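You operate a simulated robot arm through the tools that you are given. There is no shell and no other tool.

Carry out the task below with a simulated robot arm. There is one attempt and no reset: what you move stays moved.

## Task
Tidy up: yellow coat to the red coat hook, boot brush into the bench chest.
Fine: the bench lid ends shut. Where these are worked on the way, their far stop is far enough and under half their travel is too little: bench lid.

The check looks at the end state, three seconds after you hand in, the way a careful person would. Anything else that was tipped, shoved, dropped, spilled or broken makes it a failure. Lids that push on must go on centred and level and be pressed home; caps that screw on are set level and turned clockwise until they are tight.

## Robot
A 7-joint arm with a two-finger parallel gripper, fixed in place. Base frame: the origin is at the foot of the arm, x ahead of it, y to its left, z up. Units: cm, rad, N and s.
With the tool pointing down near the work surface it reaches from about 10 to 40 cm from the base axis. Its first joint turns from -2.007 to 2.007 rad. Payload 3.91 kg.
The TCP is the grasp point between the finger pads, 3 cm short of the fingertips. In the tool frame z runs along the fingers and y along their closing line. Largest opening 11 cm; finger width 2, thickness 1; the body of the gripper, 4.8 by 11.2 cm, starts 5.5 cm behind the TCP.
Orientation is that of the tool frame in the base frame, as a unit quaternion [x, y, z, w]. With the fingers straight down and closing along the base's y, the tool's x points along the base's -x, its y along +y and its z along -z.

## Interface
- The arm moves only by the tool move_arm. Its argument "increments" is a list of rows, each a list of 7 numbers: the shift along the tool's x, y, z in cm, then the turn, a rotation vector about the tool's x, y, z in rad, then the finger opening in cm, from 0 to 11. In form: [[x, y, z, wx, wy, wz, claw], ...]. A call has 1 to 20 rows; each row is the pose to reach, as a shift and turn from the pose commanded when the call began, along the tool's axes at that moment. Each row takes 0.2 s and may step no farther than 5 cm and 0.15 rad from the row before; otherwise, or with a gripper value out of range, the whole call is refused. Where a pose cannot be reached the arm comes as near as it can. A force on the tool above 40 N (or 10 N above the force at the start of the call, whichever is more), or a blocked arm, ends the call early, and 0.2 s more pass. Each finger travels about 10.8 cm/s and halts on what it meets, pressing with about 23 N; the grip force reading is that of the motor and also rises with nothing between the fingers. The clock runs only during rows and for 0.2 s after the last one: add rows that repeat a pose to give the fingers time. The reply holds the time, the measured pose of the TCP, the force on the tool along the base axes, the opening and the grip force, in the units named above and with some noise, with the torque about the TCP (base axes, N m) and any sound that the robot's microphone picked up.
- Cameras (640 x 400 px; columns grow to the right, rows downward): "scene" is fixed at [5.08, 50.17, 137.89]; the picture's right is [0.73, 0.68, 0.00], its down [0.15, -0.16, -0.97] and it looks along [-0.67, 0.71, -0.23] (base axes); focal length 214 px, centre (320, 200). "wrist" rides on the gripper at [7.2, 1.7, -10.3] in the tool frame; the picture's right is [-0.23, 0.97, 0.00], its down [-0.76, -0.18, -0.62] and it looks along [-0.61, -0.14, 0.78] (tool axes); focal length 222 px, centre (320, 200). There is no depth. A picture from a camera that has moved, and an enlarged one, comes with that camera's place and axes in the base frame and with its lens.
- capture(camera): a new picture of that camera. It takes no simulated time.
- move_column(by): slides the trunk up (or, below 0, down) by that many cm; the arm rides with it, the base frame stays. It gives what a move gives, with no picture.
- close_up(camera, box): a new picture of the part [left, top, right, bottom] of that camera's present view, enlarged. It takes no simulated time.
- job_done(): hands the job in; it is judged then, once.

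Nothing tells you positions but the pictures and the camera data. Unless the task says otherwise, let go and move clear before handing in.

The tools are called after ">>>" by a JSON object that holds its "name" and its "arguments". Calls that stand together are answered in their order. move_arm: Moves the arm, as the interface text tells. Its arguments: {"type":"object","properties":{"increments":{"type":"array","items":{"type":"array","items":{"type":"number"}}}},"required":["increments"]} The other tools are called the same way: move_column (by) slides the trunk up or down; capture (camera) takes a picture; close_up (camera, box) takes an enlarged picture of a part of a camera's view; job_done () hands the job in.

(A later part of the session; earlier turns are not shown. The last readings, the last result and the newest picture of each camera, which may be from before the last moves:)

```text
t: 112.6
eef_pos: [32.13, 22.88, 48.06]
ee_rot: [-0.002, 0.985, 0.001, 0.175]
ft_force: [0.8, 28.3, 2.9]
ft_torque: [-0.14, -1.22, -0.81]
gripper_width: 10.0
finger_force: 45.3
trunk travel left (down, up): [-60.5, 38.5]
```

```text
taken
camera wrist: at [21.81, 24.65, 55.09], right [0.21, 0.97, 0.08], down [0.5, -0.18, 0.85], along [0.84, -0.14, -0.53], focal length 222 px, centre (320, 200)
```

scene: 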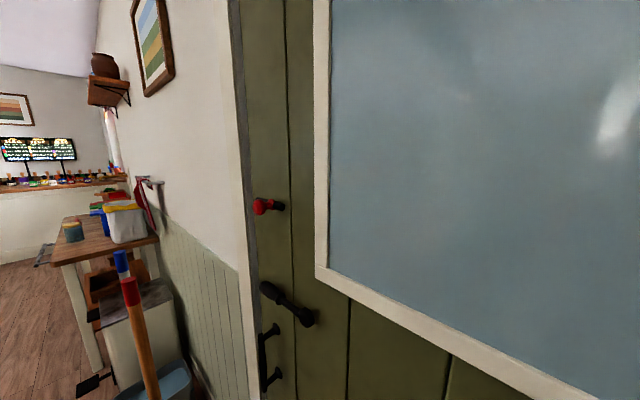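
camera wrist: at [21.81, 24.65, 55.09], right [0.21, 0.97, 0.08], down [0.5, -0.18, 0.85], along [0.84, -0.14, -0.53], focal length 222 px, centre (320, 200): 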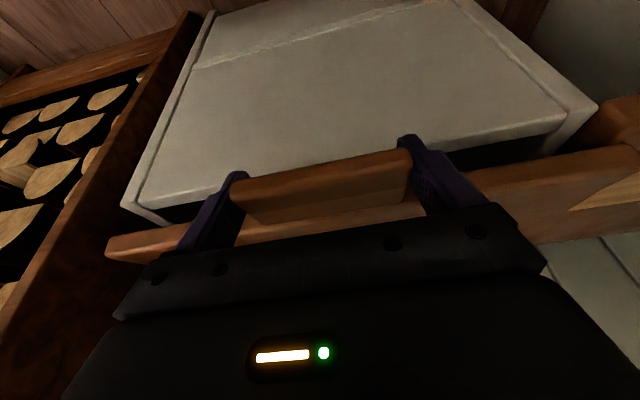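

The lid is nearly down. I'll finish the last few degrees and press it gently home.

>>> {"name": "move_arm", "arguments": {"increments": [[0.28, 0.12, 0.565, 0, 0, 0, 8], [0.561, 0.12, 1.129, 0, 0, 0, 8], [0.82, 0.12, 1.7, 0, 0, 0, 8], [1.07, 0.12, 2.281, 0, 0, 0, 8], [1.3, 0.12, 2.87, 0, 0, 0, 8], [1.533, 0.12, 3.454, 0, 0, 0, 8], [1.6, 0.12, 3.62, 0, 0, 0, 8], [1.6, 0.12, 3.62, 0, 0, 0, 8]]}}

>>> {"name": "capture", "arguments": {"camera": "wrist"}}

```text
t: 114.3
eef_pos: [31.93, 22.86, 44.46]
ee_rot: [-0.002, 0.984, 0.0, 0.177]
ft_force: [-5.9, -3.2, 28.9]
ft_torque: [-0.2, 0.05, 0.08]
gripper_width: 10.0
finger_force: 45.4
trunk travel left (down, up): [-60.5, 38.5]
stopped in row 8: the force on the tool passed its limit at 40 N (the readings are from after the stop); the commanded pose is now the measured one
```

```text
taken
camera wrist: at [21.53, 24.67, 51.41], right [0.21, 0.97, 0.08], down [0.5, -0.18, 0.85], along [0.84, -0.14, -0.52], focal length 222 px, centre (320, 200)
```

wrist: 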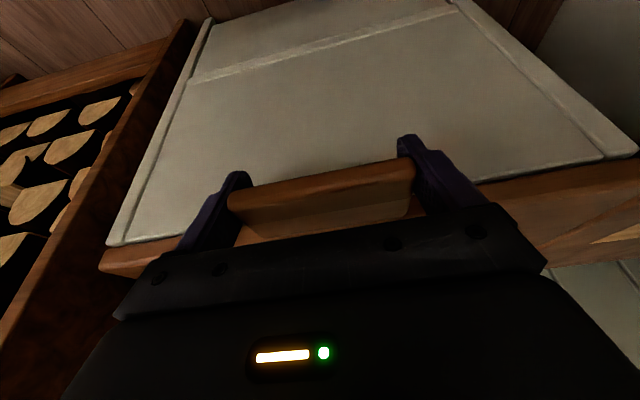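

The lid is fully down and pressing on its seat. I'll release the tab and back away straight along the tool axis.

>>> {"name": "move_arm", "arguments": {"increments": [[0, 0, 0, 0, 0, 0, 10.5], [0, 0, 0, 0, 0, 0, 11], [0, 0, 0, 0, 0, 0, 11]]}}

>>> {"name": "move_arm", "arguments": {"increments": [[0, 0, -2, 0, 0, 0, 11], [0, 0, -5, 0, 0, 0, 11], [0, 0, -9, 0, 0, 0, 11], [0, 0, -13, 0, 0, 0, 11], [0, 0, -13, 0, 0, 0, 11]]}}

>>> {"name": "capture", "arguments": {"camera": "wrist"}}

```text
t: 115.1
eef_pos: [31.93, 23.05, 44.25]
ee_rot: [-0.001, 0.984, 0.0, 0.176]
ft_force: [0.4, -0.2, 0.6]
ft_torque: [-0.01, 0.02, 0.01]
gripper_width: 11.01
finger_force: 0.1
trunk travel left (down, up): [-60.5, 38.5]
```

```text
t: 116.3
eef_pos: [27.38, 22.69, 56.61]
ee_rot: [-0.001, 0.984, 0.0, 0.177]
ft_force: [0.9, -0.2, 0.2]
ft_torque: [0.01, -0.03, 0.0]
gripper_width: 10.98
finger_force: 0.0
trunk travel left (down, up): [-60.5, 38.5]
```

```text
taken
camera wrist: at [16.95, 24.37, 63.61], right [0.21, 0.97, 0.08], down [0.5, -0.18, 0.85], along [0.84, -0.14, -0.52], focal length 222 px, centre (320, 200)
```

wrist: 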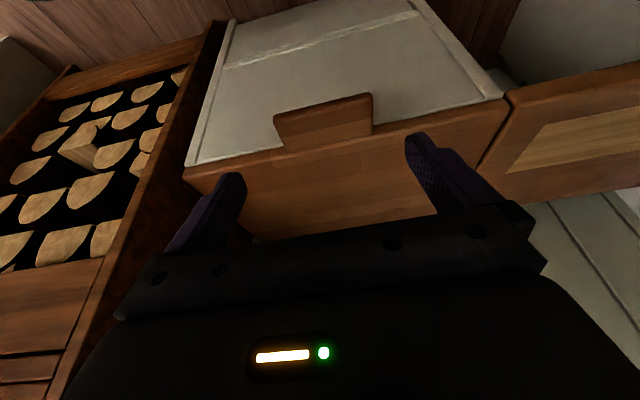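

The lid is shut and the gripper is clear. Now for the coat: I'll raise the trunk and bring the arm out to the left at a safe distance from the coats, pitching toward horizontal.

>>> {"name": "move_column", "arguments": {"by": 31.5}}

>>> {"name": "move_arm", "arguments": {"increments": [[-1.75, 2.9, -1.62, 0, -0.087, 0, 11], [-3.5, 5.8, -3.24, 0, -0.174, 0, 11], [-5.24, 8.74, -4.86, 0, -0.261, 0, 11], [-7, 11.65, -6.48, 0, -0.348, 0, 11], [-8.73, 14.56, -8.1, 0, -0.435, 0, 11], [-10.48, 17.5, -9.7, 0, -0.52, 0, 11], [-12.2, 20.4, -11.3, 0, -0.61, 0, 11], [-13.97, 23.3, -12.95, 0, -0.695, 0, 11], [-13.97, 23.3, -12.95, 0, -0.695, 0, 11]]}}

>>> {"name": "capture", "arguments": {"camera": "wrist"}}

```text
t: 119.4
eef_pos: [27.37, 22.75, 88.05]
ee_rot: [-0.001, 0.984, 0.001, 0.177]
ft_force: [0.1, 0.3, 0.0]
ft_torque: [0.02, 0.01, 0.05]
gripper_width: 11.01
finger_force: 0.0
trunk travel left (down, up): [-92.0, 7.0]
```

```text
t: 121.4
eef_pos: [35.79, 46.08, 105.01]
ee_rot: [-0.001, 0.865, 0.0, 0.502]
ft_force: [-0.8, 0.5, 0.1]
ft_torque: [0.0, 0.02, 0.01]
gripper_width: 11.0
finger_force: 0.0
trunk travel left (down, up): [-92.0, 7.0]
```

```text
taken
camera wrist: at [23.23, 47.84, 103.73], right [0.11, 0.97, 0.2], down [-0.16, -0.18, 0.97], along [0.98, -0.14, 0.14], focal length 222 px, centre (320, 200)
```

wrist: 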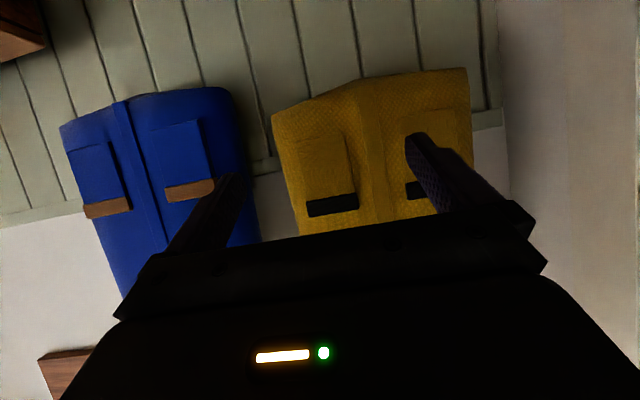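

The yellow coat is straight ahead. I'll rise in front of it to neck height, keeping well back at x 38.

>>> {"name": "move_arm", "arguments": {"increments": [[-3.49, 0.78, -1.71, 0, 0, 0, 11], [-6.98, 1.55, -3.42, 0, 0, 0, 11], [-10.46, 2.33, -5.12, 0, 0, 0, 11], [-13.95, 3.1, -6.83, 0, 0, 0, 11], [-17.44, 3.88, -8.54, 0, 0, 0, 11], [-20.9, 4.65, -10.25, 0, 0, 0, 11], [-24.4, 5.43, -11.95, 0, 0, 0, 11], [-27.9, 6.2, -13.66, 0, 0, 0, 11], [-27.9, 6.2, -13.66, 0, 0, 0, 11]]}}

>>> {"name": "capture", "arguments": {"camera": "wrist"}}

```text
t: 123.4
eef_pos: [37.92, 52.28, 136.08]
ee_rot: [-0.001, 0.866, 0.0, 0.5]
ft_force: [-0.1, 0.3, -0.1]
ft_torque: [0.0, 0.0, -0.03]
gripper_width: 10.99
finger_force: 0.0
trunk travel left (down, up): [-92.0, 7.0]
```

```text
taken
camera wrist: at [25.44, 53.94, 134.77], right [0.11, 0.97, 0.2], down [-0.16, -0.18, 0.97], along [0.98, -0.14, 0.14], focal length 222 px, centre (320, 200)
```

wrist: 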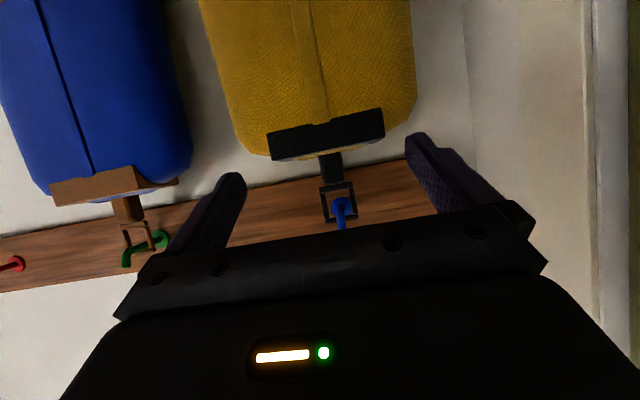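

>>> {"name": "close_up", "arguments": {"camera": "wrist", "box": [240, 90, 440, 240]}}

>>> {"name": "close_up", "arguments": {"camera": "wrist", "box": [0, 160, 240, 310]}}

```text
2.67 times, centred on (340, 165) of wrist
camera zoom: at [25.44, 53.94, 134.77], right [0.11, 0.97, 0.2], down [-0.16, -0.18, 0.97], along [0.98, -0.14, 0.14], focal length 592 px, centre (267, 293)
```

zoom: 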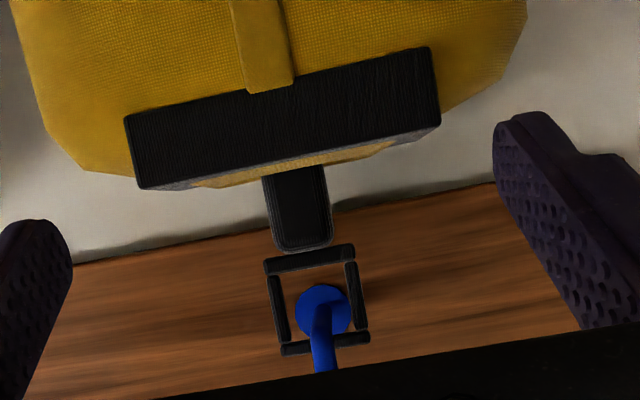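

```text
2.67 times, centred on (120, 235) of wrist
camera zoom: at [25.44, 53.94, 134.77], right [0.11, 0.97, 0.2], down [-0.16, -0.18, 0.97], along [0.98, -0.14, 0.14], focal length 592 px, centre (853, 107)
```

zoom: 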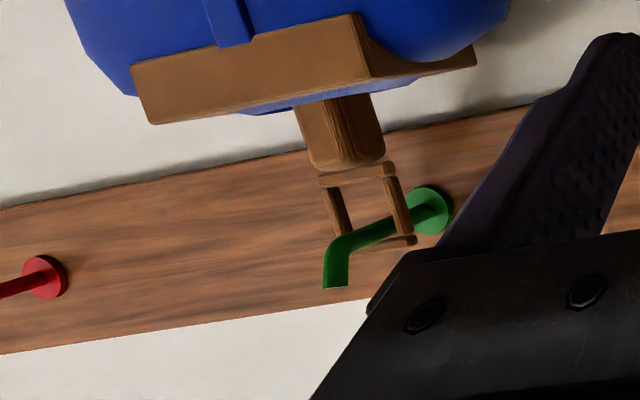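

I can now see the neck block (y 50.4–53.6, z about 133–137) just above the collar, and the loop on the blue hook. I'll flatten the pitch to about 10° below horizontal and approach to x 48.

>>> {"name": "move_arm", "arguments": {"increments": [[-1.5, -0.1, 3, 0, -0.118, 0, 11], [-3, -0.2, 6, 0, -0.236, 0, 11], [-4.48, -0.28, 8.96, 0, -0.353, 0, 11], [-4.48, -0.28, 8.96, 0, -0.353, 0, 11]]}}

>>> {"name": "capture", "arguments": {"camera": "wrist"}}

>>> {"name": "close_up", "arguments": {"camera": "wrist", "box": [180, 40, 480, 240]}}

```text
t: 124.4
eef_pos: [47.89, 51.91, 135.66]
ee_rot: [-0.002, 0.763, 0.002, 0.646]
ft_force: [0.3, 0.2, 0.0]
ft_torque: [0.02, -0.03, -0.01]
gripper_width: 11.02
finger_force: 0.1
trunk travel left (down, up): [-92.0, 7.0]
```

```text
taken
camera wrist: at [36.55, 53.66, 130.02], right [0.03, 0.97, 0.22], down [-0.49, -0.18, 0.85], along [0.87, -0.14, 0.47], focal length 222 px, centre (320, 200)
```

wrist: 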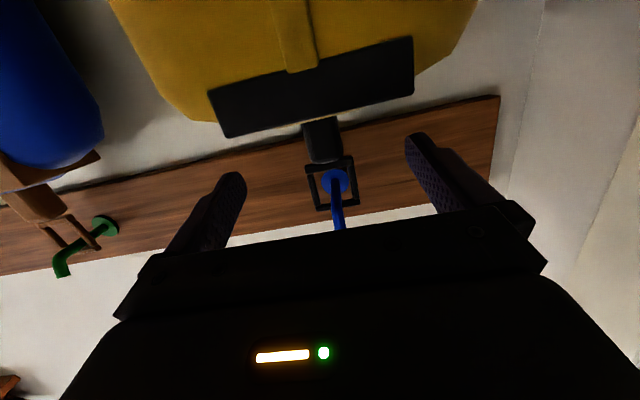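

```text
2.00 times, centred on (330, 140) of wrist
camera zoom: at [36.55, 53.66, 130.02], right [0.03, 0.97, 0.22], down [-0.49, -0.18, 0.85], along [0.87, -0.14, 0.47], focal length 444 px, centre (300, 320)
```

zoom: 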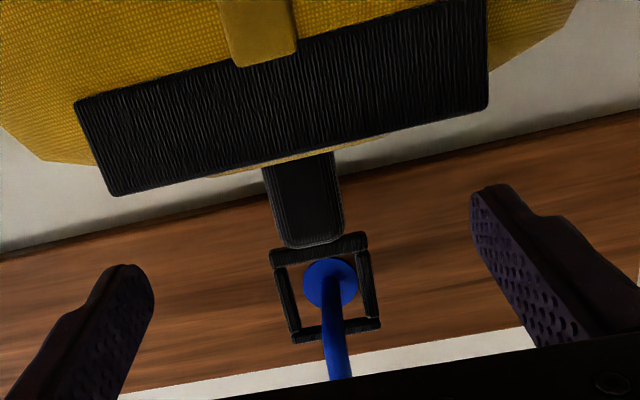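

The neck is centred at y 52.1 and the fingers clear the collar. I'll move straight in until the pads are alongside the neck block.

>>> {"name": "move_arm", "arguments": {"increments": [[-0.4, 0.15, 2.5, 0, 0, 0, 9], [-0.76, 0.15, 5, 0, 0, 0, 8], [-1.14, 0.15, 7.5, 0, 0, 0, 8], [-1.4, 0.15, 9.2, 0, 0, 0, 8], [-1.52, 0.15, 9.98, 0, 0, 0, 8], [-1.52, 0.15, 9.98, 0, 0, 0, 8]]}}

>>> {"name": "capture", "arguments": {"camera": "wrist"}}

>>> {"name": "close_up", "arguments": {"camera": "wrist", "box": [180, 80, 480, 280]}}

```text
t: 125.8
eef_pos: [57.97, 52.3, 135.34]
ee_rot: [-0.001, 0.764, 0.001, 0.645]
ft_force: [0.0, -0.4, -0.4]
ft_torque: [0.01, -0.01, 0.01]
gripper_width: 8.01
finger_force: 0.1
trunk travel left (down, up): [-92.0, 7.0]
```

```text
taken
camera wrist: at [46.55, 53.97, 129.77], right [0.03, 0.97, 0.22], down [-0.49, -0.18, 0.85], along [0.87, -0.14, 0.47], focal length 222 px, centre (320, 200)
```

wrist: 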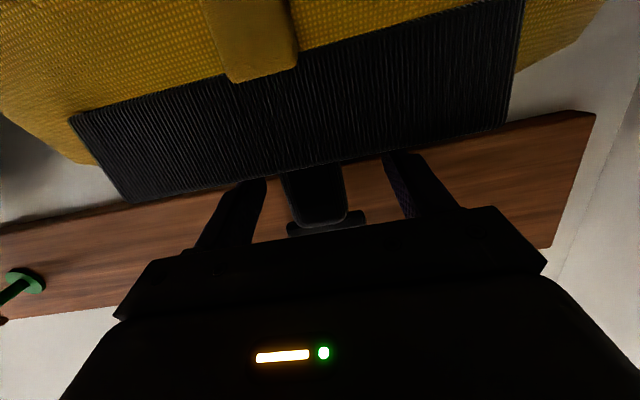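

```text
2.00 times, centred on (330, 180) of wrist
camera zoom: at [46.55, 53.97, 129.77], right [0.03, 0.97, 0.22], down [-0.49, -0.18, 0.85], along [0.87, -0.14, 0.47], focal length 444 px, centre (300, 240)
```

zoom: 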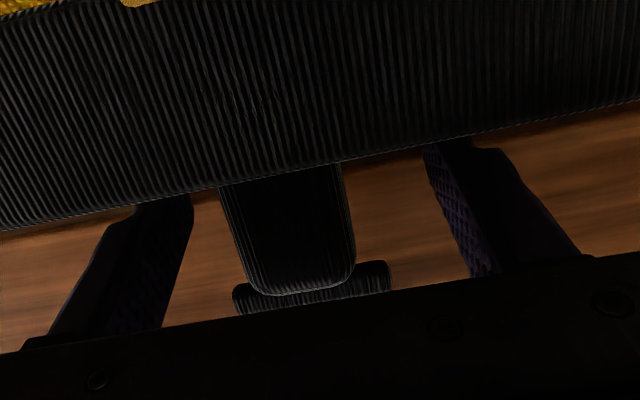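

The neck sits between the fingers, about centred. I'll close on it.

>>> {"name": "move_arm", "arguments": {"increments": [[0, 0, 0, 0, 0, 0, 6], [0, 0, 0, 0, 0, 0, 4], [0, 0, 0, 0, 0, 0, 2], [0, 0, 0, 0, 0, 0, 0], [0, 0, 0, 0, 0, 0, 0]]}}

>>> {"name": "close_up", "arguments": {"camera": "wrist", "box": [180, 80, 480, 280]}}

```text
t: 127.0
eef_pos: [58.01, 52.3, 135.41]
ee_rot: [-0.001, 0.764, 0.001, 0.645]
ft_force: [0.1, -1.2, 1.4]
ft_torque: [0.04, 0.01, 0.01]
gripper_width: 3.39
finger_force: 22.6
trunk travel left (down, up): [-92.0, 7.0]
```

```text
2.00 times, centred on (330, 180) of wrist
camera zoom: at [46.56, 53.95, 129.78], right [0.03, 0.97, 0.22], down [-0.49, -0.18, 0.85], along [0.87, -0.14, 0.47], focal length 444 px, centre (300, 240)
```

zoom: 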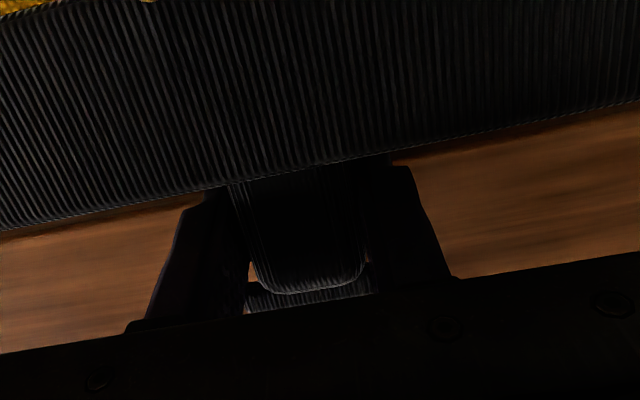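

I have a 3.39 cm grip on the neck. I'll lift slowly by 2.4 cm, which should take the loop's top bar above the hook tip while its bottom bar stays below the hook arm.

>>> {"name": "move_arm", "arguments": {"increments": [[-0.15, 0, -0.02, 0, 0, 0, 0], [-0.39, 0, -0.07, 0, 0, 0, 0], [-0.79, 0, -0.13, 0, 0, 0, 0], [-1.18, 0, -0.2, 0, 0, 0, 0], [-1.58, 0, -0.26, 0, 0, 0, 0], [-1.97, 0, -0.33, 0, 0, 0, 0], [-2.27, 0, -0.38, 0, 0, 0, 0], [-2.37, 0, -0.4, 0, 0, 0, 0], [-2.37, 0, -0.4, 0, 0, 0, 0]]}}

>>> {"name": "close_up", "arguments": {"camera": "wrist", "box": [180, 80, 480, 280]}}

>>> {"name": "capture", "arguments": {"camera": "wrist"}}

```text
t: 129.0
eef_pos: [58.03, 52.27, 137.62]
ee_rot: [-0.001, 0.764, 0.001, 0.645]
ft_force: [0.5, -0.4, -4.0]
ft_torque: [0.01, 0.0, 0.02]
gripper_width: 3.4
finger_force: 23.5
trunk travel left (down, up): [-92.0, 7.0]
```

```text
2.00 times, centred on (330, 180) of wrist
camera zoom: at [46.53, 53.9, 132.08], right [0.03, 0.97, 0.22], down [-0.49, -0.18, 0.86], along [0.87, -0.14, 0.47], focal length 444 px, centre (300, 240)
```

zoom: 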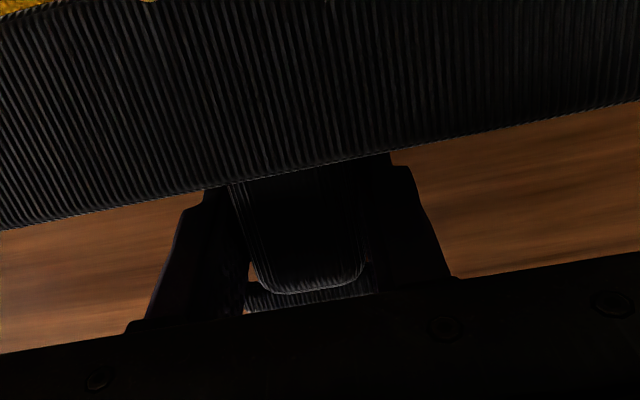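

```text
taken
camera wrist: at [46.53, 53.9, 132.08], right [0.03, 0.97, 0.22], down [-0.49, -0.18, 0.86], along [0.87, -0.14, 0.47], focal length 222 px, centre (320, 200)
```

wrist: 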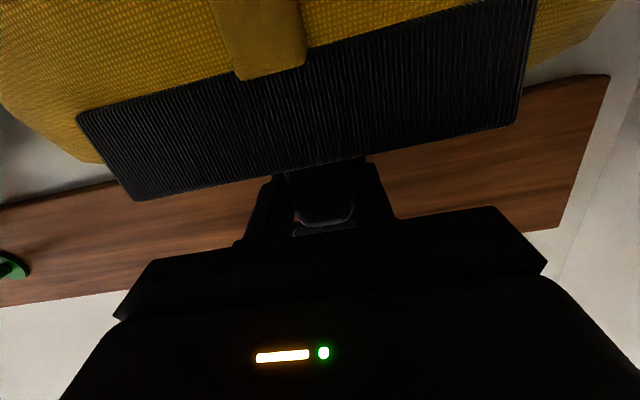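

The coat came up with the gripper, and it weighs only about 4 N. I'll pull it outward slowly, watching for any contact with the hook.

>>> {"name": "move_arm", "arguments": {"increments": [[0.02, 0, -0.15, 0, 0, 0, 0], [0.07, 0, -0.39, 0, 0, 0, 0], [0.13, 0, -0.79, 0, 0, 0, 0], [0.2, 0, -1.18, 0, 0, 0, 0], [0.26, 0, -1.58, 0, 0, 0, 0], [0.33, 0, -1.97, 0, 0, 0, 0], [0.33, 0, -1.97, 0, 0, 0, 0]]}}

```text
t: 130.6
eef_pos: [55.97, 52.06, 137.75]
ee_rot: [-0.002, 0.764, 0.001, 0.645]
ft_force: [-0.3, -0.6, -4.7]
ft_torque: [0.0, -0.02, -0.01]
gripper_width: 3.39
finger_force: 23.0
trunk travel left (down, up): [-92.0, 7.0]
```

No contact yet. I'll keep pulling out past the hook tip.

>>> {"name": "move_arm", "arguments": {"increments": [[0.02, 0, -0.15, 0, 0, 0, 0], [0.07, 0, -0.39, 0, 0, 0, 0], [0.13, 0, -0.79, 0, 0, 0, 0], [0.2, 0, -1.18, 0, 0, 0, 0], [0.26, 0, -1.58, 0, 0, 0, 0], [0.33, 0, -1.97, 0, 0, 0, 0], [0.33, 0, -1.97, 0, 0, 0, 0]]}}

>>> {"name": "close_up", "arguments": {"camera": "wrist", "box": [180, 80, 480, 280]}}

```text
t: 132.2
eef_pos: [53.96, 52.17, 137.72]
ee_rot: [-0.002, 0.764, 0.001, 0.646]
ft_force: [-0.3, 0.0, -4.1]
ft_torque: [-0.02, 0.04, 0.03]
gripper_width: 3.39
finger_force: 22.6
trunk travel left (down, up): [-92.0, 7.0]
```

```text
2.00 times, centred on (330, 180) of wrist
camera zoom: at [42.54, 53.82, 132.07], right [0.03, 0.97, 0.22], down [-0.49, -0.18, 0.86], along [0.87, -0.14, 0.47], focal length 444 px, centre (300, 240)
```

zoom: 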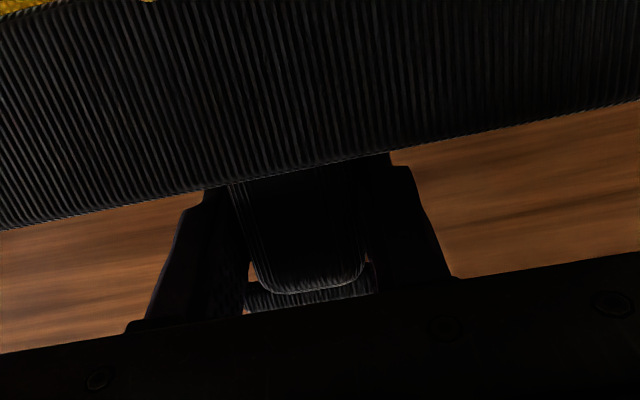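

Still free of contact. I'll pull a further 5 cm to be fully clear of the hook.

>>> {"name": "move_arm", "arguments": {"increments": [[0.02, 0, -0.15, 0, 0, 0, 0], [0.07, 0, -0.39, 0, 0, 0, 0], [0.13, 0, -0.79, 0, 0, 0, 0], [0.2, 0, -1.28, 0, 0, 0, 0], [0.3, 0, -1.87, 0, 0, 0, 0], [0.41, 0, -2.47, 0, 0, 0, 0], [0.51, 0, -3.06, 0, 0, 0, 0], [0.61, 0, -3.65, 0, 0, 0, 0], [0.71, 0, -4.24, 0, 0, 0, 0], [0.79, 0, -4.73, 0, 0, 0, 0], [0.83, 0, -4.93, 0, 0, 0, 0], [0.83, 0, -4.93, 0, 0, 0, 0]]}}

>>> {"name": "capture", "arguments": {"camera": "wrist"}}

```text
t: 134.8
eef_pos: [49.1, 52.29, 137.82]
ee_rot: [-0.001, 0.764, 0.0, 0.646]
ft_force: [-0.8, -0.9, -3.8]
ft_torque: [-0.01, 0.01, 0.04]
gripper_width: 3.37
finger_force: 23.3
trunk travel left (down, up): [-92.0, 7.0]
```

```text
taken
camera wrist: at [37.59, 53.92, 132.21], right [0.03, 0.97, 0.22], down [-0.49, -0.18, 0.86], along [0.87, -0.14, 0.47], focal length 222 px, centre (320, 200)
```

wrist: 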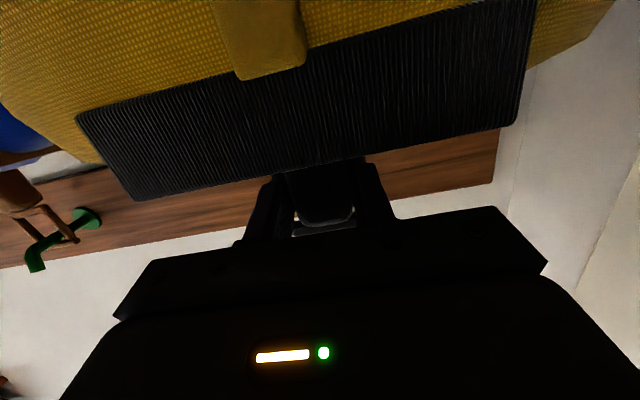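

The coat is off the hook and hanging level from the gripper. To pass in front of the blue coat I need to be further back, so I'll first draw back to about x 43.

>>> {"name": "move_arm", "arguments": {"increments": [[0.02, 0, -0.15, 0, 0, 0, 0], [0.07, 0, -0.39, 0, 0, 0, 0], [0.13, 0, -0.79, 0, 0, 0, 0], [0.2, 0, -1.28, 0, 0, 0, 0], [0.3, 0, -1.87, 0, 0, 0, 0], [0.43, 0, -2.56, 0, 0, 0, 0], [0.56, 0, -3.35, 0, 0, 0, 0], [0.69, 0, -4.14, 0, 0, 0, 0], [0.81, 0, -4.83, 0, 0, 0, 0], [0.91, 0, -5.42, 0, 0, 0, 0], [0.98, 0, -5.82, 0, 0, 0, 0], [1.01, 0, -6.02, 0, 0, 0, 0], [1.01, 0, -6.02, 0, 0, 0, 0]]}}

>>> {"name": "capture", "arguments": {"camera": "wrist"}}

```text
t: 137.6
eef_pos: [42.88, 52.19, 137.72]
ee_rot: [-0.001, 0.764, 0.0, 0.645]
ft_force: [-1.0, -0.4, -3.7]
ft_torque: [0.0, 0.01, 0.0]
gripper_width: 3.38
finger_force: 23.2
trunk travel left (down, up): [-92.0, 7.0]
```

```text
taken
camera wrist: at [31.43, 53.8, 132.14], right [0.03, 0.97, 0.22], down [-0.49, -0.18, 0.86], along [0.87, -0.14, 0.47], focal length 222 px, centre (320, 200)
```

wrist: 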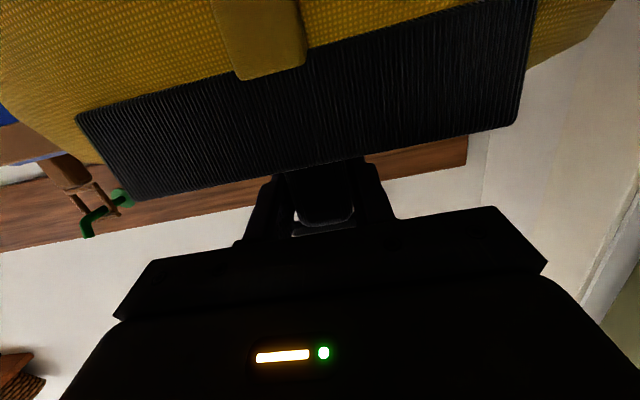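

Held steady. I'll lower the trunk 25 cm and then raise the arm by the same amount, so the coat can pass through the region close to the robot.

>>> {"name": "move_column", "arguments": {"by": -25}}

>>> {"name": "move_arm", "arguments": {"increments": [[-0.2, 0, -0.03, 0, 0, 0, 0], [-0.69, 0, -0.12, 0, 0, 0, 0], [-1.48, 0, -0.25, 0, 0, 0, 0], [-2.47, 0, -0.41, 0, 0, 0, 0], [-3.65, 0, -0.61, 0, 0, 0, 0], [-4.93, 0, -0.83, 0, 0, 0, 0], [-6.21, 0, -1.04, 0, 0, 0, 0], [-7.5, 0, -1.26, 0, 0, 0, 0], [-8.78, 0, -1.47, 0, 0, 0, 0], [-9.86, 0, -1.65, 0, 0, 0, 0], [-10.75, 0, -1.8, 0, 0, 0, 0], [-11.44, 0, -1.92, 0, 0, 0, 0], [-11.74, 0, -1.97, 0, 0, 0, 0], [-11.83, 0, -1.98, 0, 0, 0, 0]]}}

```text
t: 140.2
eef_pos: [42.83, 52.22, 112.89]
ee_rot: [-0.002, 0.763, 0.002, 0.646]
ft_force: [0.3, -0.1, -3.3]
ft_torque: [0.0, 0.04, 0.01]
gripper_width: 3.38
finger_force: 22.9
trunk travel left (down, up): [-67.0, 32.0]
```

```text
t: 143.2
eef_pos: [42.91, 52.11, 124.73]
ee_rot: [-0.001, 0.763, 0.001, 0.646]
ft_force: [0.1, 0.3, -3.0]
ft_torque: [0.02, 0.0, -0.02]
gripper_width: 3.39
finger_force: 22.7
trunk travel left (down, up): [-67.0, 32.0]
```

Tracking well. I'll raise the arm by the remaining 13 cm.

>>> {"name": "move_arm", "arguments": {"increments": [[-0.2, 0, -0.03, 0, 0, 0, 0], [-0.69, 0, -0.12, 0, 0, 0, 0], [-1.48, 0, -0.25, 0, 0, 0, 0], [-2.47, 0, -0.41, 0, 0, 0, 0], [-3.65, 0, -0.61, 0, 0, 0, 0], [-4.93, 0, -0.83, 0, 0, 0, 0], [-6.21, 0, -1.04, 0, 0, 0, 0], [-7.5, 0, -1.26, 0, 0, 0, 0], [-8.78, 0, -1.47, 0, 0, 0, 0], [-10.06, 0, -1.69, 0, 0, 0, 0], [-11.24, 0, -1.88, 0, 0, 0, 0], [-12.13, 0, -2.03, 0, 0, 0, 0], [-12.7, 0, -2.13, 0, 0, 0, 0], [-12.9, 0, -2.16, 0, 0, 0, 0]]}}

>>> {"name": "capture", "arguments": {"camera": "wrist"}}

```text
t: 146.2
eef_pos: [43.02, 52.16, 137.87]
ee_rot: [-0.001, 0.764, 0.001, 0.646]
ft_force: [-1.3, 0.0, -4.0]
ft_torque: [0.01, 0.02, 0.0]
gripper_width: 3.39
finger_force: 22.8
trunk travel left (down, up): [-67.0, 32.0]
```

```text
taken
camera wrist: at [31.51, 53.83, 132.24], right [0.03, 0.97, 0.22], down [-0.49, -0.18, 0.86], along [0.87, -0.14, 0.47], focal length 222 px, centre (320, 200)
```

wrist: 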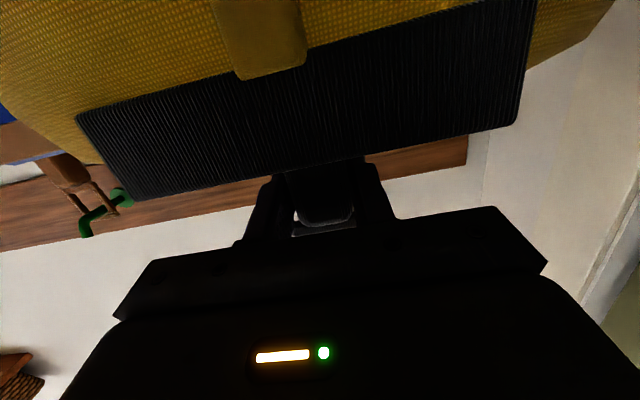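

Now I'll carry the coat sideways to the right in gentle stages, passing in front of the blue coat.

>>> {"name": "move_arm", "arguments": {"increments": [[0, -0.2, 0, 0, 0, 0, 0], [0, -0.6, 0, 0, 0, 0, 0], [0, -1.2, 0, 0, 0, 0, 0], [0, -2, 0, 0, 0, 0, 0], [0, -3, 0, 0, 0, 0, 0], [0, -4.2, 0, 0, 0, 0, 0], [0, -5.6, 0, 0, 0, 0, 0], [0, -7, 0, 0, 0, 0, 0], [0, -8.5, 0, 0, 0, 0, 0], [0, -10, 0, 0, 0, 0, 0], [0, -11.5, 0, 0, 0, 0, 0], [0, -13, 0, 0, 0, 0, 0], [0, -14.5, 0, 0, 0, 0, 0], [0, -16, 0, 0, 0, 0, 0], [0, -17.5, 0, 0, 0, 0, 0], [0, -18.9, 0, 0, 0, 0, 0], [0, -20.1, 0, 0, 0, 0, 0], [0, -21.1, 0, 0, 0, 0, 0], [0, -21.7, 0, 0, 0, 0, 0], [0, -22, 0, 0, 0, 0, 0]]}}

>>> {"name": "capture", "arguments": {"camera": "wrist"}}

```text
t: 150.4
eef_pos: [42.96, 30.2, 137.73]
ee_rot: [-0.002, 0.764, 0.001, 0.646]
ft_force: [0.6, 0.1, -4.1]
ft_torque: [0.0, 0.03, -0.03]
gripper_width: 3.39
finger_force: 22.7
trunk travel left (down, up): [-67.0, 32.0]
```

```text
taken
camera wrist: at [31.6, 31.78, 132.19], right [0.03, 0.97, 0.22], down [-0.49, -0.18, 0.86], along [0.87, -0.14, 0.47], focal length 222 px, centre (320, 200)
```

wrist: 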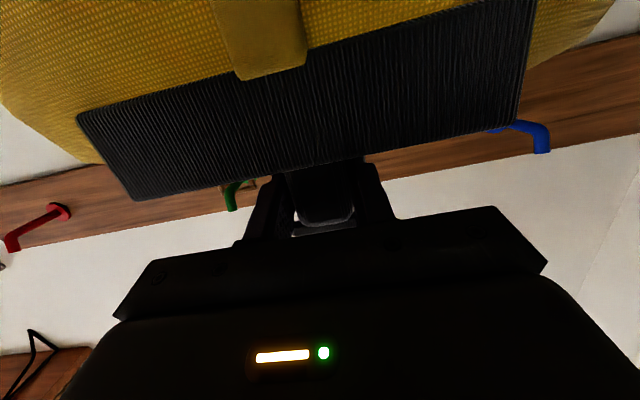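

No contact, and all three hooks are in view. I'll continue right another 22 cm.

>>> {"name": "move_arm", "arguments": {"increments": [[0, -0.2, 0, 0, 0, 0, 0], [0, -0.6, 0, 0, 0, 0, 0], [0, -1.2, 0, 0, 0, 0, 0], [0, -2, 0, 0, 0, 0, 0], [0, -3, 0, 0, 0, 0, 0], [0, -4.2, 0, 0, 0, 0, 0], [0, -5.6, 0, 0, 0, 0, 0], [0, -7, 0, 0, 0, 0, 0], [0, -8.5, 0, 0, 0, 0, 0], [0, -10, 0, 0, 0, 0, 0], [0, -11.5, 0, 0, 0, 0, 0], [0, -13, 0, 0, 0, 0, 0], [0, -14.5, 0, 0, 0, 0, 0], [0, -16, 0, 0, 0, 0, 0], [0, -17.5, 0, 0, 0, 0, 0], [0, -18.9, 0, 0, 0, 0, 0], [0, -20.1, 0, 0, 0, 0, 0], [0, -21.1, 0, 0, 0, 0, 0], [0, -21.7, 0, 0, 0, 0, 0], [0, -22, 0, 0, 0, 0, 0]]}}

>>> {"name": "capture", "arguments": {"camera": "wrist"}}

```text
t: 154.6
eef_pos: [45.19, 11.66, 135.72]
ee_rot: [-0.001, 0.764, 0.001, 0.645]
ft_force: [0.1, 0.2, -3.7]
ft_torque: [-0.02, 0.01, 0.02]
gripper_width: 3.39
finger_force: 23.2
out of reach, approached as far as the arm can: row 14, 15, 16, 17, 18, 19, 20
trunk travel left (down, up): [-67.0, 32.0]
```

```text
taken
camera wrist: at [33.81, 13.28, 130.02], right [0.03, 0.97, 0.22], down [-0.49, -0.18, 0.86], along [0.87, -0.14, 0.47], focal length 222 px, centre (320, 200)
```

wrist: 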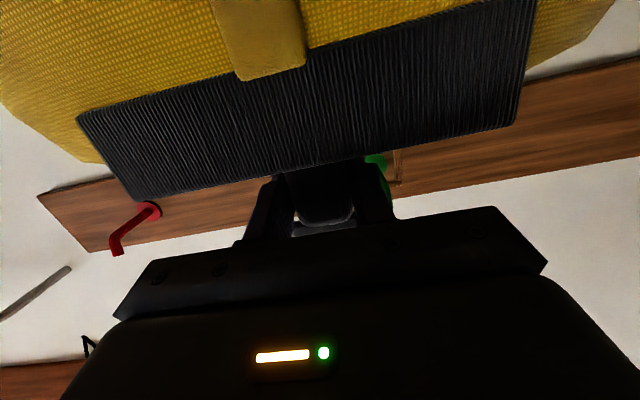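

The arm hit an inner reach limit near y 12, and the coat is still safely held and clear. I'll go back left a bit, then turn the coat partly edge-on, which moves the wrist away from the base axis, before passing by.

>>> {"name": "move_arm", "arguments": {"increments": [[-0.01, 0.2, -0.05, 0, 0, 0, 0], [-0.04, 0.64, -0.16, 0, 0, 0, 0], [-0.07, 1.28, -0.33, 0, 0, 0, 0], [-0.12, 2.13, -0.55, 0, 0, 0, 0], [-0.18, 3.2, -0.82, 0, 0, 0, 0], [-0.25, 4.47, -1.15, 0, 0, 0, 0], [-0.33, 5.75, -1.48, 0, 0, 0, 0], [-0.41, 7.24, -1.86, 0, 0, 0, 0], [-0.5, 8.73, -2.25, 0, 0, 0, 0], [-0.58, 10.2, -2.63, 0, 0, 0, 0], [-0.67, 11.7, -3.01, 0, 0, 0, 0], [-0.75, 13.2, -3.4, 0, 0, 0, 0], [-0.83, 14.7, -3.78, 0, 0, 0, 0], [-0.91, 16, -4.11, 0, 0, 0, 0], [-0.98, 17.25, -4.44, 0, 0, 0, 0], [-1.05, 18.5, -4.77, 0, 0, 0, 0], [-1.11, 19.6, -5.04, 0, 0, 0, 0], [-1.16, 20.45, -5.26, 0, 0, 0, 0], [-1.2, 21.1, -5.43, 0, 0, 0, 0], [-1.21, 21.3, -5.48, 0, 0, 0, 0]]}}

>>> {"name": "capture", "arguments": {"camera": "wrist"}}

```text
t: 158.8
eef_pos: [39.76, 32.98, 137.99]
ee_rot: [-0.002, 0.764, 0.001, 0.645]
ft_force: [0.4, -0.5, -3.0]
ft_torque: [0.01, 0.04, -0.02]
gripper_width: 3.39
finger_force: 23.2
trunk travel left (down, up): [-67.0, 32.0]
```

```text
taken
camera wrist: at [28.34, 34.64, 132.42], right [0.03, 0.97, 0.22], down [-0.49, -0.18, 0.86], along [0.87, -0.14, 0.47], focal length 222 px, centre (320, 200)
```

wrist: 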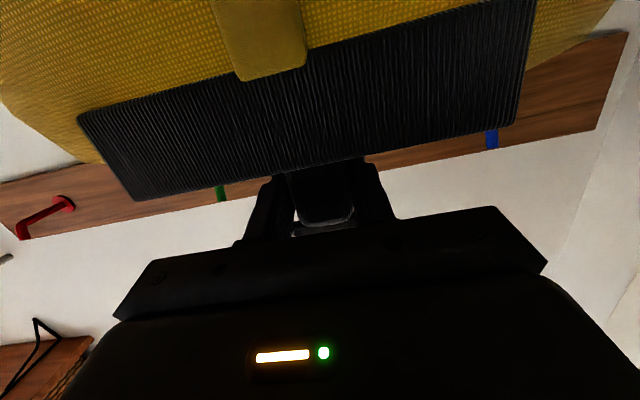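

Now I'll rotate the coat slowly about the vertical by 60°, so that its right edge turns toward the wall and stays clear of the blue coat.

>>> {"name": "move_arm", "arguments": {"increments": [[0, 0, 0, -0.01, 0, -0.002, 0], [0, 0, 0, -0.031, 0, -0.005, 0], [0, 0, 0, -0.072, 0, -0.012, 0], [0, 0, 0, -0.124, 0, -0.021, 0], [0, 0, 0, -0.186, 0, -0.032, 0], [0, 0, 0, -0.258, 0, -0.044, 0], [0, 0, 0, -0.33, 0, -0.056, 0], [0, 0, 0, -0.402, 0, -0.069, 0], [0, 0, 0, -0.475, 0, -0.081, 0], [0, 0, 0, -0.557, 0, -0.095, 0], [0, 0, 0, -0.63, 0, -0.107, 0], [0, 0, 0, -0.702, 0, -0.12, 0], [0, 0, 0, -0.774, 0, -0.132, 0], [0, 0, 0, -0.846, 0, -0.144, 0], [0, 0, 0, -0.908, 0, -0.155, 0], [0, 0, 0, -0.96, 0, -0.164, 0], [0, 0, 0, -1.0, 0, -0.17, 0], [0, 0, 0, -1.022, 0, -0.174, 0], [0, 0, 0, -1.032, 0, -0.176, 0]]}}

>>> {"name": "capture", "arguments": {"camera": "wrist"}}

```text
t: 162.8
eef_pos: [39.82, 32.82, 137.95]
ee_rot: [-0.384, 0.661, 0.323, 0.557]
ft_force: [0.4, -0.2, -3.7]
ft_torque: [-0.03, 0.02, -0.02]
gripper_width: 3.4
finger_force: 22.8
trunk travel left (down, up): [-67.0, 32.0]
```

```text
taken
camera wrist: at [32.65, 23.81, 132.43], right [-0.83, 0.52, 0.22], down [-0.09, -0.51, 0.86], along [0.56, 0.69, 0.47], focal length 222 px, centre (320, 200)
```

wrist: 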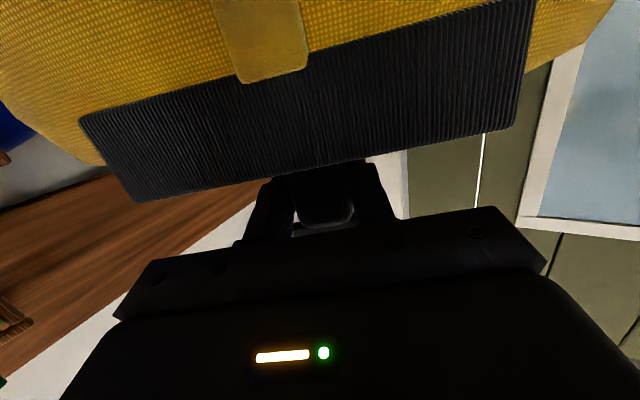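

The turn went cleanly. Now I'll slide right in this orientation, past the blue coat.

>>> {"name": "move_arm", "arguments": {"increments": [[0.03, -0.1, -0.17, 0, 0, 0, 0], [0.09, -0.3, -0.51, 0, 0, 0, 0], [0.17, -0.6, -1.02, 0, 0, 0, 0], [0.29, -1.0, -1.71, 0, 0, 0, 0], [0.44, -1.5, -2.56, 0, 0, 0, 0], [0.61, -2.1, -3.59, 0, 0, 0, 0], [0.8, -2.75, -4.7, 0, 0, 0, 0], [1.0, -3.45, -5.89, 0, 0, 0, 0], [1.21, -4.15, -7.09, 0, 0, 0, 0], [1.41, -4.85, -8.28, 0, 0, 0, 0], [1.62, -5.55, -9.48, 0, 0, 0, 0], [1.82, -6.25, -10.68, 0, 0, 0, 0], [2.02, -6.95, -11.87, 0, 0, 0, 0], [2.23, -7.65, -13.07, 0, 0, 0, 0], [2.43, -8.35, -14.26, 0, 0, 0, 0], [2.63, -9.05, -15.46, 0, 0, 0, 0], [2.82, -9.7, -16.57, 0, 0, 0, 0], [2.97, -10.2, -17.42, 0, 0, 0, 0], [3.07, -10.55, -18.02, 0, 0, 0, 0], [3.11, -10.7, -18.28, 0, 0, 0, 0]]}}

>>> {"name": "capture", "arguments": {"camera": "wrist"}}

```text
t: 167.0
eef_pos: [39.98, 11.58, 137.9]
ee_rot: [-0.384, 0.661, 0.323, 0.558]
ft_force: [-0.9, -0.2, -3.3]
ft_torque: [0.04, 0.02, -0.01]
gripper_width: 3.36
finger_force: 23.6
trunk travel left (down, up): [-67.0, 32.0]
```

```text
taken
camera wrist: at [32.79, 2.48, 132.32], right [-0.83, 0.52, 0.22], down [-0.09, -0.51, 0.86], along [0.56, 0.69, 0.47], focal length 222 px, centre (320, 200)
```

wrist: 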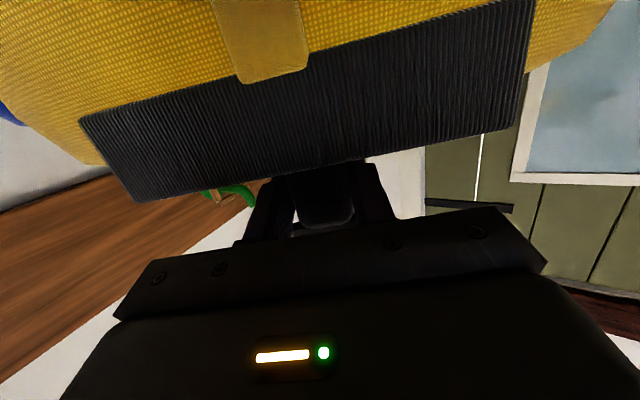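

No contact, and the arm is tracking exactly. I'll continue right another 23 cm.

>>> {"name": "move_arm", "arguments": {"increments": [[0.03, -0.1, -0.17, 0, 0, 0, 0], [0.09, -0.3, -0.51, 0, 0, 0, 0], [0.17, -0.6, -1.02, 0, 0, 0, 0], [0.29, -1.0, -1.71, 0, 0, 0, 0], [0.44, -1.5, -2.56, 0, 0, 0, 0], [0.61, -2.1, -3.59, 0, 0, 0, 0], [0.8, -2.75, -4.7, 0, 0, 0, 0], [1.02, -3.5, -5.98, 0, 0, 0, 0], [1.25, -4.3, -7.34, 0, 0, 0, 0], [1.48, -5.1, -8.71, 0, 0, 0, 0], [1.72, -5.9, -10.08, 0, 0, 0, 0], [1.95, -6.7, -11.44, 0, 0, 0, 0], [2.18, -7.5, -12.81, 0, 0, 0, 0], [2.42, -8.3, -14.18, 0, 0, 0, 0], [2.65, -9.1, -15.54, 0, 0, 0, 0], [2.88, -9.9, -16.91, 0, 0, 0, 0], [3.09, -10.6, -18.1, 0, 0, 0, 0], [3.26, -11.2, -19.13, 0, 0, 0, 0], [3.38, -11.6, -19.81, 0, 0, 0, 0], [3.42, -11.75, -20.07, 0, 0, 0, 0]]}}

>>> {"name": "capture", "arguments": {"camera": "wrist"}}

```text
t: 171.2
eef_pos: [39.95, -12.04, 138.06]
ee_rot: [-0.383, 0.66, 0.323, 0.559]
ft_force: [-0.2, -0.1, -4.6]
ft_torque: [0.02, 0.03, 0.01]
gripper_width: 3.38
finger_force: 22.7
trunk travel left (down, up): [-67.0, 32.0]
```

```text
taken
camera wrist: at [32.79, -21.12, 132.45], right [-0.83, 0.52, 0.22], down [-0.09, -0.51, 0.86], along [0.56, 0.69, 0.47], focal length 222 px, centre (320, 200)
```

wrist: 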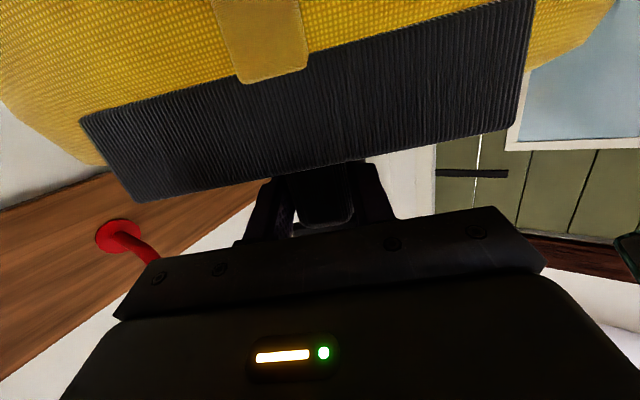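

Past the blue coat with no contact. Now I'll turn the coat back to face the wall and line up in front of the red hook, still well out.

>>> {"name": "move_arm", "arguments": {"increments": [[0.0, -0.08, -0.01, 0.01, 0, 0.002, 0], [0.01, -0.23, -0.04, 0.031, 0, 0.005, 0], [0.03, -0.54, -0.09, 0.072, 0, 0.012, 0], [0.05, -0.92, -0.15, 0.124, 0, 0.021, 0], [0.08, -1.39, -0.23, 0.186, 0, 0.032, 0], [0.1, -1.93, -0.32, 0.258, 0, 0.044, 0], [0.13, -2.46, -0.41, 0.33, 0, 0.056, 0], [0.16, -3.0, -0.5, 0.402, 0, 0.069, 0], [0.19, -3.54, -0.59, 0.475, 0, 0.081, 0], [0.23, -4.16, -0.69, 0.557, 0, 0.095, 0], [0.26, -4.7, -0.78, 0.63, 0, 0.107, 0], [0.29, -5.24, -0.87, 0.702, 0, 0.12, 0], [0.31, -5.78, -0.96, 0.774, 0, 0.132, 0], [0.34, -6.31, -1.05, 0.846, 0, 0.144, 0], [0.37, -6.78, -1.13, 0.908, 0, 0.155, 0], [0.39, -7.16, -1.19, 0.96, 0, 0.164, 0], [0.41, -7.47, -1.24, 1.0, 0, 0.17, 0], [0.42, -7.62, -1.27, 1.022, 0, 0.174, 0], [0.42, -7.7, -1.28, 1.032, 0, 0.176, 0]]}}

>>> {"name": "capture", "arguments": {"camera": "wrist"}}

```text
t: 175.2
eef_pos: [46.13, -16.96, 137.78]
ee_rot: [-0.002, 0.764, 0.002, 0.645]
ft_force: [-0.2, 0.4, -3.0]
ft_torque: [0.01, 0.03, 0.02]
gripper_width: 3.39
finger_force: 23.5
trunk travel left (down, up): [-67.0, 32.0]
```

```text
taken
camera wrist: at [34.63, -15.32, 132.2], right [0.03, 0.97, 0.22], down [-0.49, -0.18, 0.85], along [0.87, -0.14, 0.47], focal length 222 px, centre (320, 200)
```

wrist: 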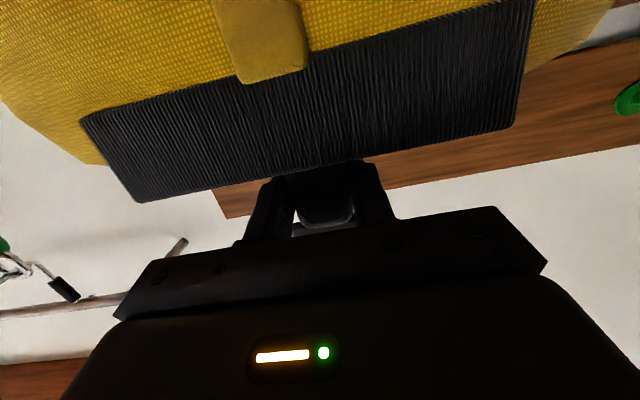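

The coat now faces the wall near (46, -17). From the earlier views the red hook is 71.2 cm to the right of the blue one, so the matching TCP is y about -18.95 at the same height. I'll line up and approach partway.

>>> {"name": "move_arm", "arguments": {"increments": [[0, -0.15, 0.0, 0, 0, 0, 0], [0, -0.45, 0.05, 0, 0, 0, 0], [-0.03, -0.85, 0.2, 0, 0, 0, 0], [-0.09, -1.25, 0.54, 0, 0, 0, 0], [-0.18, -1.6, 1.08, 0, 0, 0, 0], [-0.3, -1.85, 1.77, 0, 0, 0, 0], [-0.42, -1.97, 2.46, 0, 0, 0, 0], [-0.52, -1.99, 3.06, 0, 0, 0, 0], [-0.59, -1.99, 3.45, 0, 0, 0, 0], [-0.62, -1.99, 3.65, 0, 0, 0, 0], [-0.62, -1.99, 3.65, 0, 0, 0, 0]]}}

>>> {"name": "capture", "arguments": {"camera": "wrist"}}

>>> {"name": "close_up", "arguments": {"camera": "wrist", "box": [180, 80, 480, 280]}}

```text
t: 177.6
eef_pos: [49.74, -19.21, 137.88]
ee_rot: [-0.001, 0.764, 0.001, 0.646]
ft_force: [-0.2, -0.7, -3.4]
ft_torque: [0.03, 0.05, 0.02]
gripper_width: 3.38
finger_force: 22.5
trunk travel left (down, up): [-67.0, 32.0]
```

```text
taken
camera wrist: at [38.37, -17.43, 132.2], right [0.03, 0.97, 0.22], down [-0.49, -0.18, 0.86], along [0.87, -0.14, 0.47], focal length 222 px, centre (320, 200)
```

wrist: 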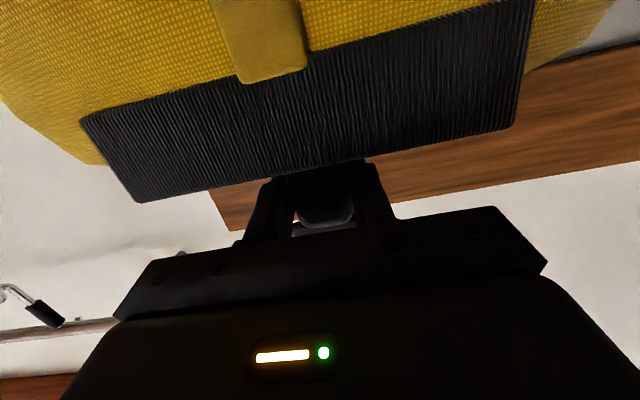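

```text
2.00 times, centred on (330, 180) of wrist
camera zoom: at [38.37, -17.43, 132.2], right [0.03, 0.97, 0.22], down [-0.49, -0.18, 0.86], along [0.87, -0.14, 0.47], focal length 444 px, centre (300, 240)
```

zoom: 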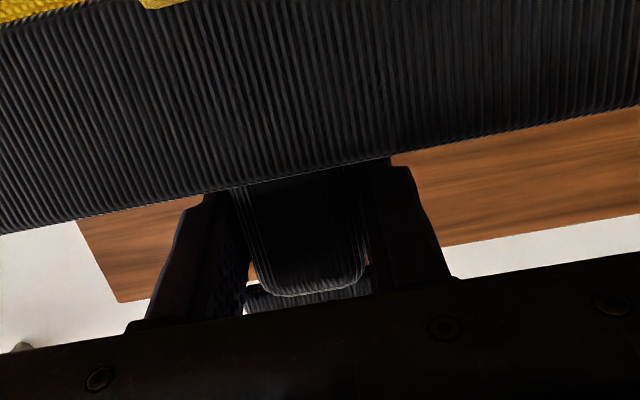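

Rechecking the geometry with a rail face nearer x 62.3, all views agree on the red hook at y about -17.6, so my lateral target may be off by over 1 cm. The hook is hidden behind the gripper, so I'll shift right 5 cm to see it directly.

>>> {"name": "move_arm", "arguments": {"increments": [[0, -0.2, 0, 0, 0, 0, 0], [0, -0.6, 0, 0, 0, 0, 0], [0, -1.2, 0, 0, 0, 0, 0], [0, -2, 0, 0, 0, 0, 0], [0, -2.9, 0, 0, 0, 0, 0], [0, -3.8, 0, 0, 0, 0, 0], [0, -4.5, 0, 0, 0, 0, 0], [0, -4.9, 0, 0, 0, 0, 0], [0, -5, 0, 0, 0, 0, 0], [0, -5, 0, 0, 0, 0, 0]]}}

>>> {"name": "capture", "arguments": {"camera": "wrist"}}

>>> {"name": "close_up", "arguments": {"camera": "wrist", "box": [260, 100, 500, 250]}}

```text
t: 179.8
eef_pos: [49.78, -24.11, 137.86]
ee_rot: [-0.002, 0.763, 0.002, 0.646]
ft_force: [-0.9, -1.0, -4.0]
ft_torque: [0.01, 0.03, 0.01]
gripper_width: 3.4
finger_force: 22.9
trunk travel left (down, up): [-67.0, 32.0]
```

```text
taken
camera wrist: at [38.43, -22.41, 132.2], right [0.03, 0.97, 0.22], down [-0.49, -0.18, 0.86], along [0.87, -0.14, 0.47], focal length 222 px, centre (320, 200)
```

wrist: 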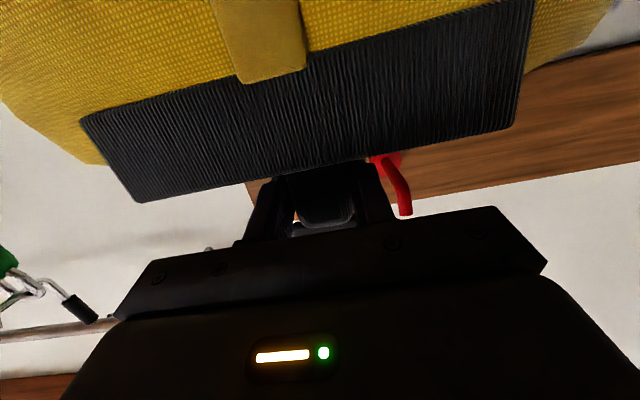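

```text
2.67 times, centred on (380, 175) of wrist
camera zoom: at [38.43, -22.41, 132.2], right [0.03, 0.97, 0.22], down [-0.49, -0.18, 0.86], along [0.87, -0.14, 0.47], focal length 592 px, centre (160, 267)
```

zoom: 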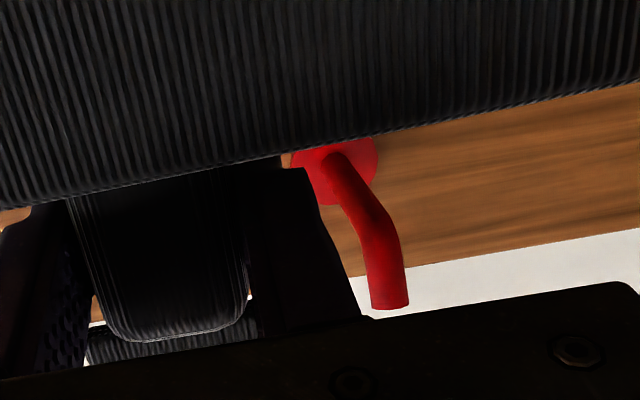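

Now I can see the red hook directly: y about -17.9, arm z about 142.1, tip z about 144.3. That puts it 6.2 cm left of the current TCP. I'll shift left by that amount, staying outside the hook tip.

>>> {"name": "move_arm", "arguments": {"increments": [[0, 0.2, 0, 0, 0, 0, 0], [0, 0.6, 0, 0, 0, 0, 0], [-0.02, 1.2, 0, 0, 0, 0, 0], [-0.04, 2, 0, 0, 0, 0, 0], [-0.06, 3, 0, 0, 0, 0, 0], [-0.08, 4, 0, 0, 0, 0, 0], [-0.1, 5, 0, 0, 0, 0, 0], [-0.1, 5.7, 0, 0, 0, 0, 0], [-0.1, 6.1, 0, 0, 0, 0, 0], [-0.1, 6.2, 0, 0, 0, 0, 0], [-0.1, 6.2, 0, 0, 0, 0, 0]]}}

>>> {"name": "close_up", "arguments": {"camera": "wrist", "box": [200, 80, 500, 280]}}

```text
t: 182.2
eef_pos: [49.75, -17.72, 137.85]
ee_rot: [-0.001, 0.764, 0.001, 0.646]
ft_force: [-0.4, 1.0, -3.2]
ft_torque: [0.01, 0.04, 0.0]
gripper_width: 3.36
finger_force: 22.9
trunk travel left (down, up): [-67.0, 32.0]
```

```text
2.00 times, centred on (350, 180) of wrist
camera zoom: at [38.33, -16.13, 132.22], right [0.03, 0.97, 0.22], down [-0.49, -0.18, 0.86], along [0.87, -0.14, 0.47], focal length 444 px, centre (260, 240)
```

zoom: 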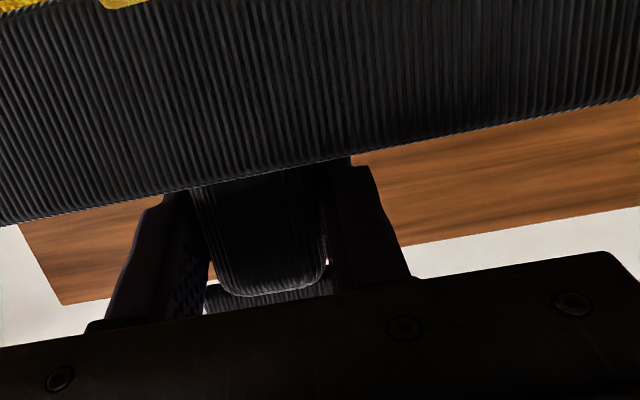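

Aligned. Now I'll move in toward the hook slowly, first to x 53.7.

>>> {"name": "move_arm", "arguments": {"increments": [[-0.02, 0, 0.15, 0, 0, 0, 0], [-0.07, 0, 0.39, 0, 0, 0, 0], [-0.13, 0, 0.79, 0, 0, 0, 0], [-0.22, 0, 1.28, 0, 0, 0, 0], [-0.32, 0, 1.87, 0, 0, 0, 0], [-0.42, 0, 2.47, 0, 0, 0, 0], [-0.52, 0, 3.06, 0, 0, 0, 0], [-0.6, 0, 3.55, 0, 0, 0, 0], [-0.65, 0, 3.85, 0, 0, 0, 0], [-0.67, 0, 3.95, 0, 0, 0, 0], [-0.67, 0, 3.95, 0, 0, 0, 0]]}}

>>> {"name": "move_arm", "arguments": {"increments": [[-0.02, 0, 0.1, 0, 0, 0, 0], [-0.05, 0, 0.3, 0, 0, 0, 0], [-0.1, 0, 0.6, 0, 0, 0, 0], [-0.15, 0, 0.9, 0, 0, 0, 0], [-0.18, 0, 1.09, 0, 0, 0, 0], [-0.18, 0, 1.09, 0, 0, 0, 0]]}}

```text
t: 184.6
eef_pos: [53.7, -17.75, 137.92]
ee_rot: [-0.001, 0.764, 0.001, 0.645]
ft_force: [0.5, 0.2, -4.1]
ft_torque: [-0.01, 0.0, -0.02]
gripper_width: 3.4
finger_force: 23.2
trunk travel left (down, up): [-67.0, 32.0]
```

```text
t: 186.0
eef_pos: [54.87, -17.93, 137.98]
ee_rot: [-0.002, 0.764, 0.002, 0.645]
ft_force: [0.5, -0.1, -3.9]
ft_torque: [-0.03, 0.01, 0.04]
gripper_width: 3.38
finger_force: 23.9
trunk travel left (down, up): [-67.0, 32.0]
```

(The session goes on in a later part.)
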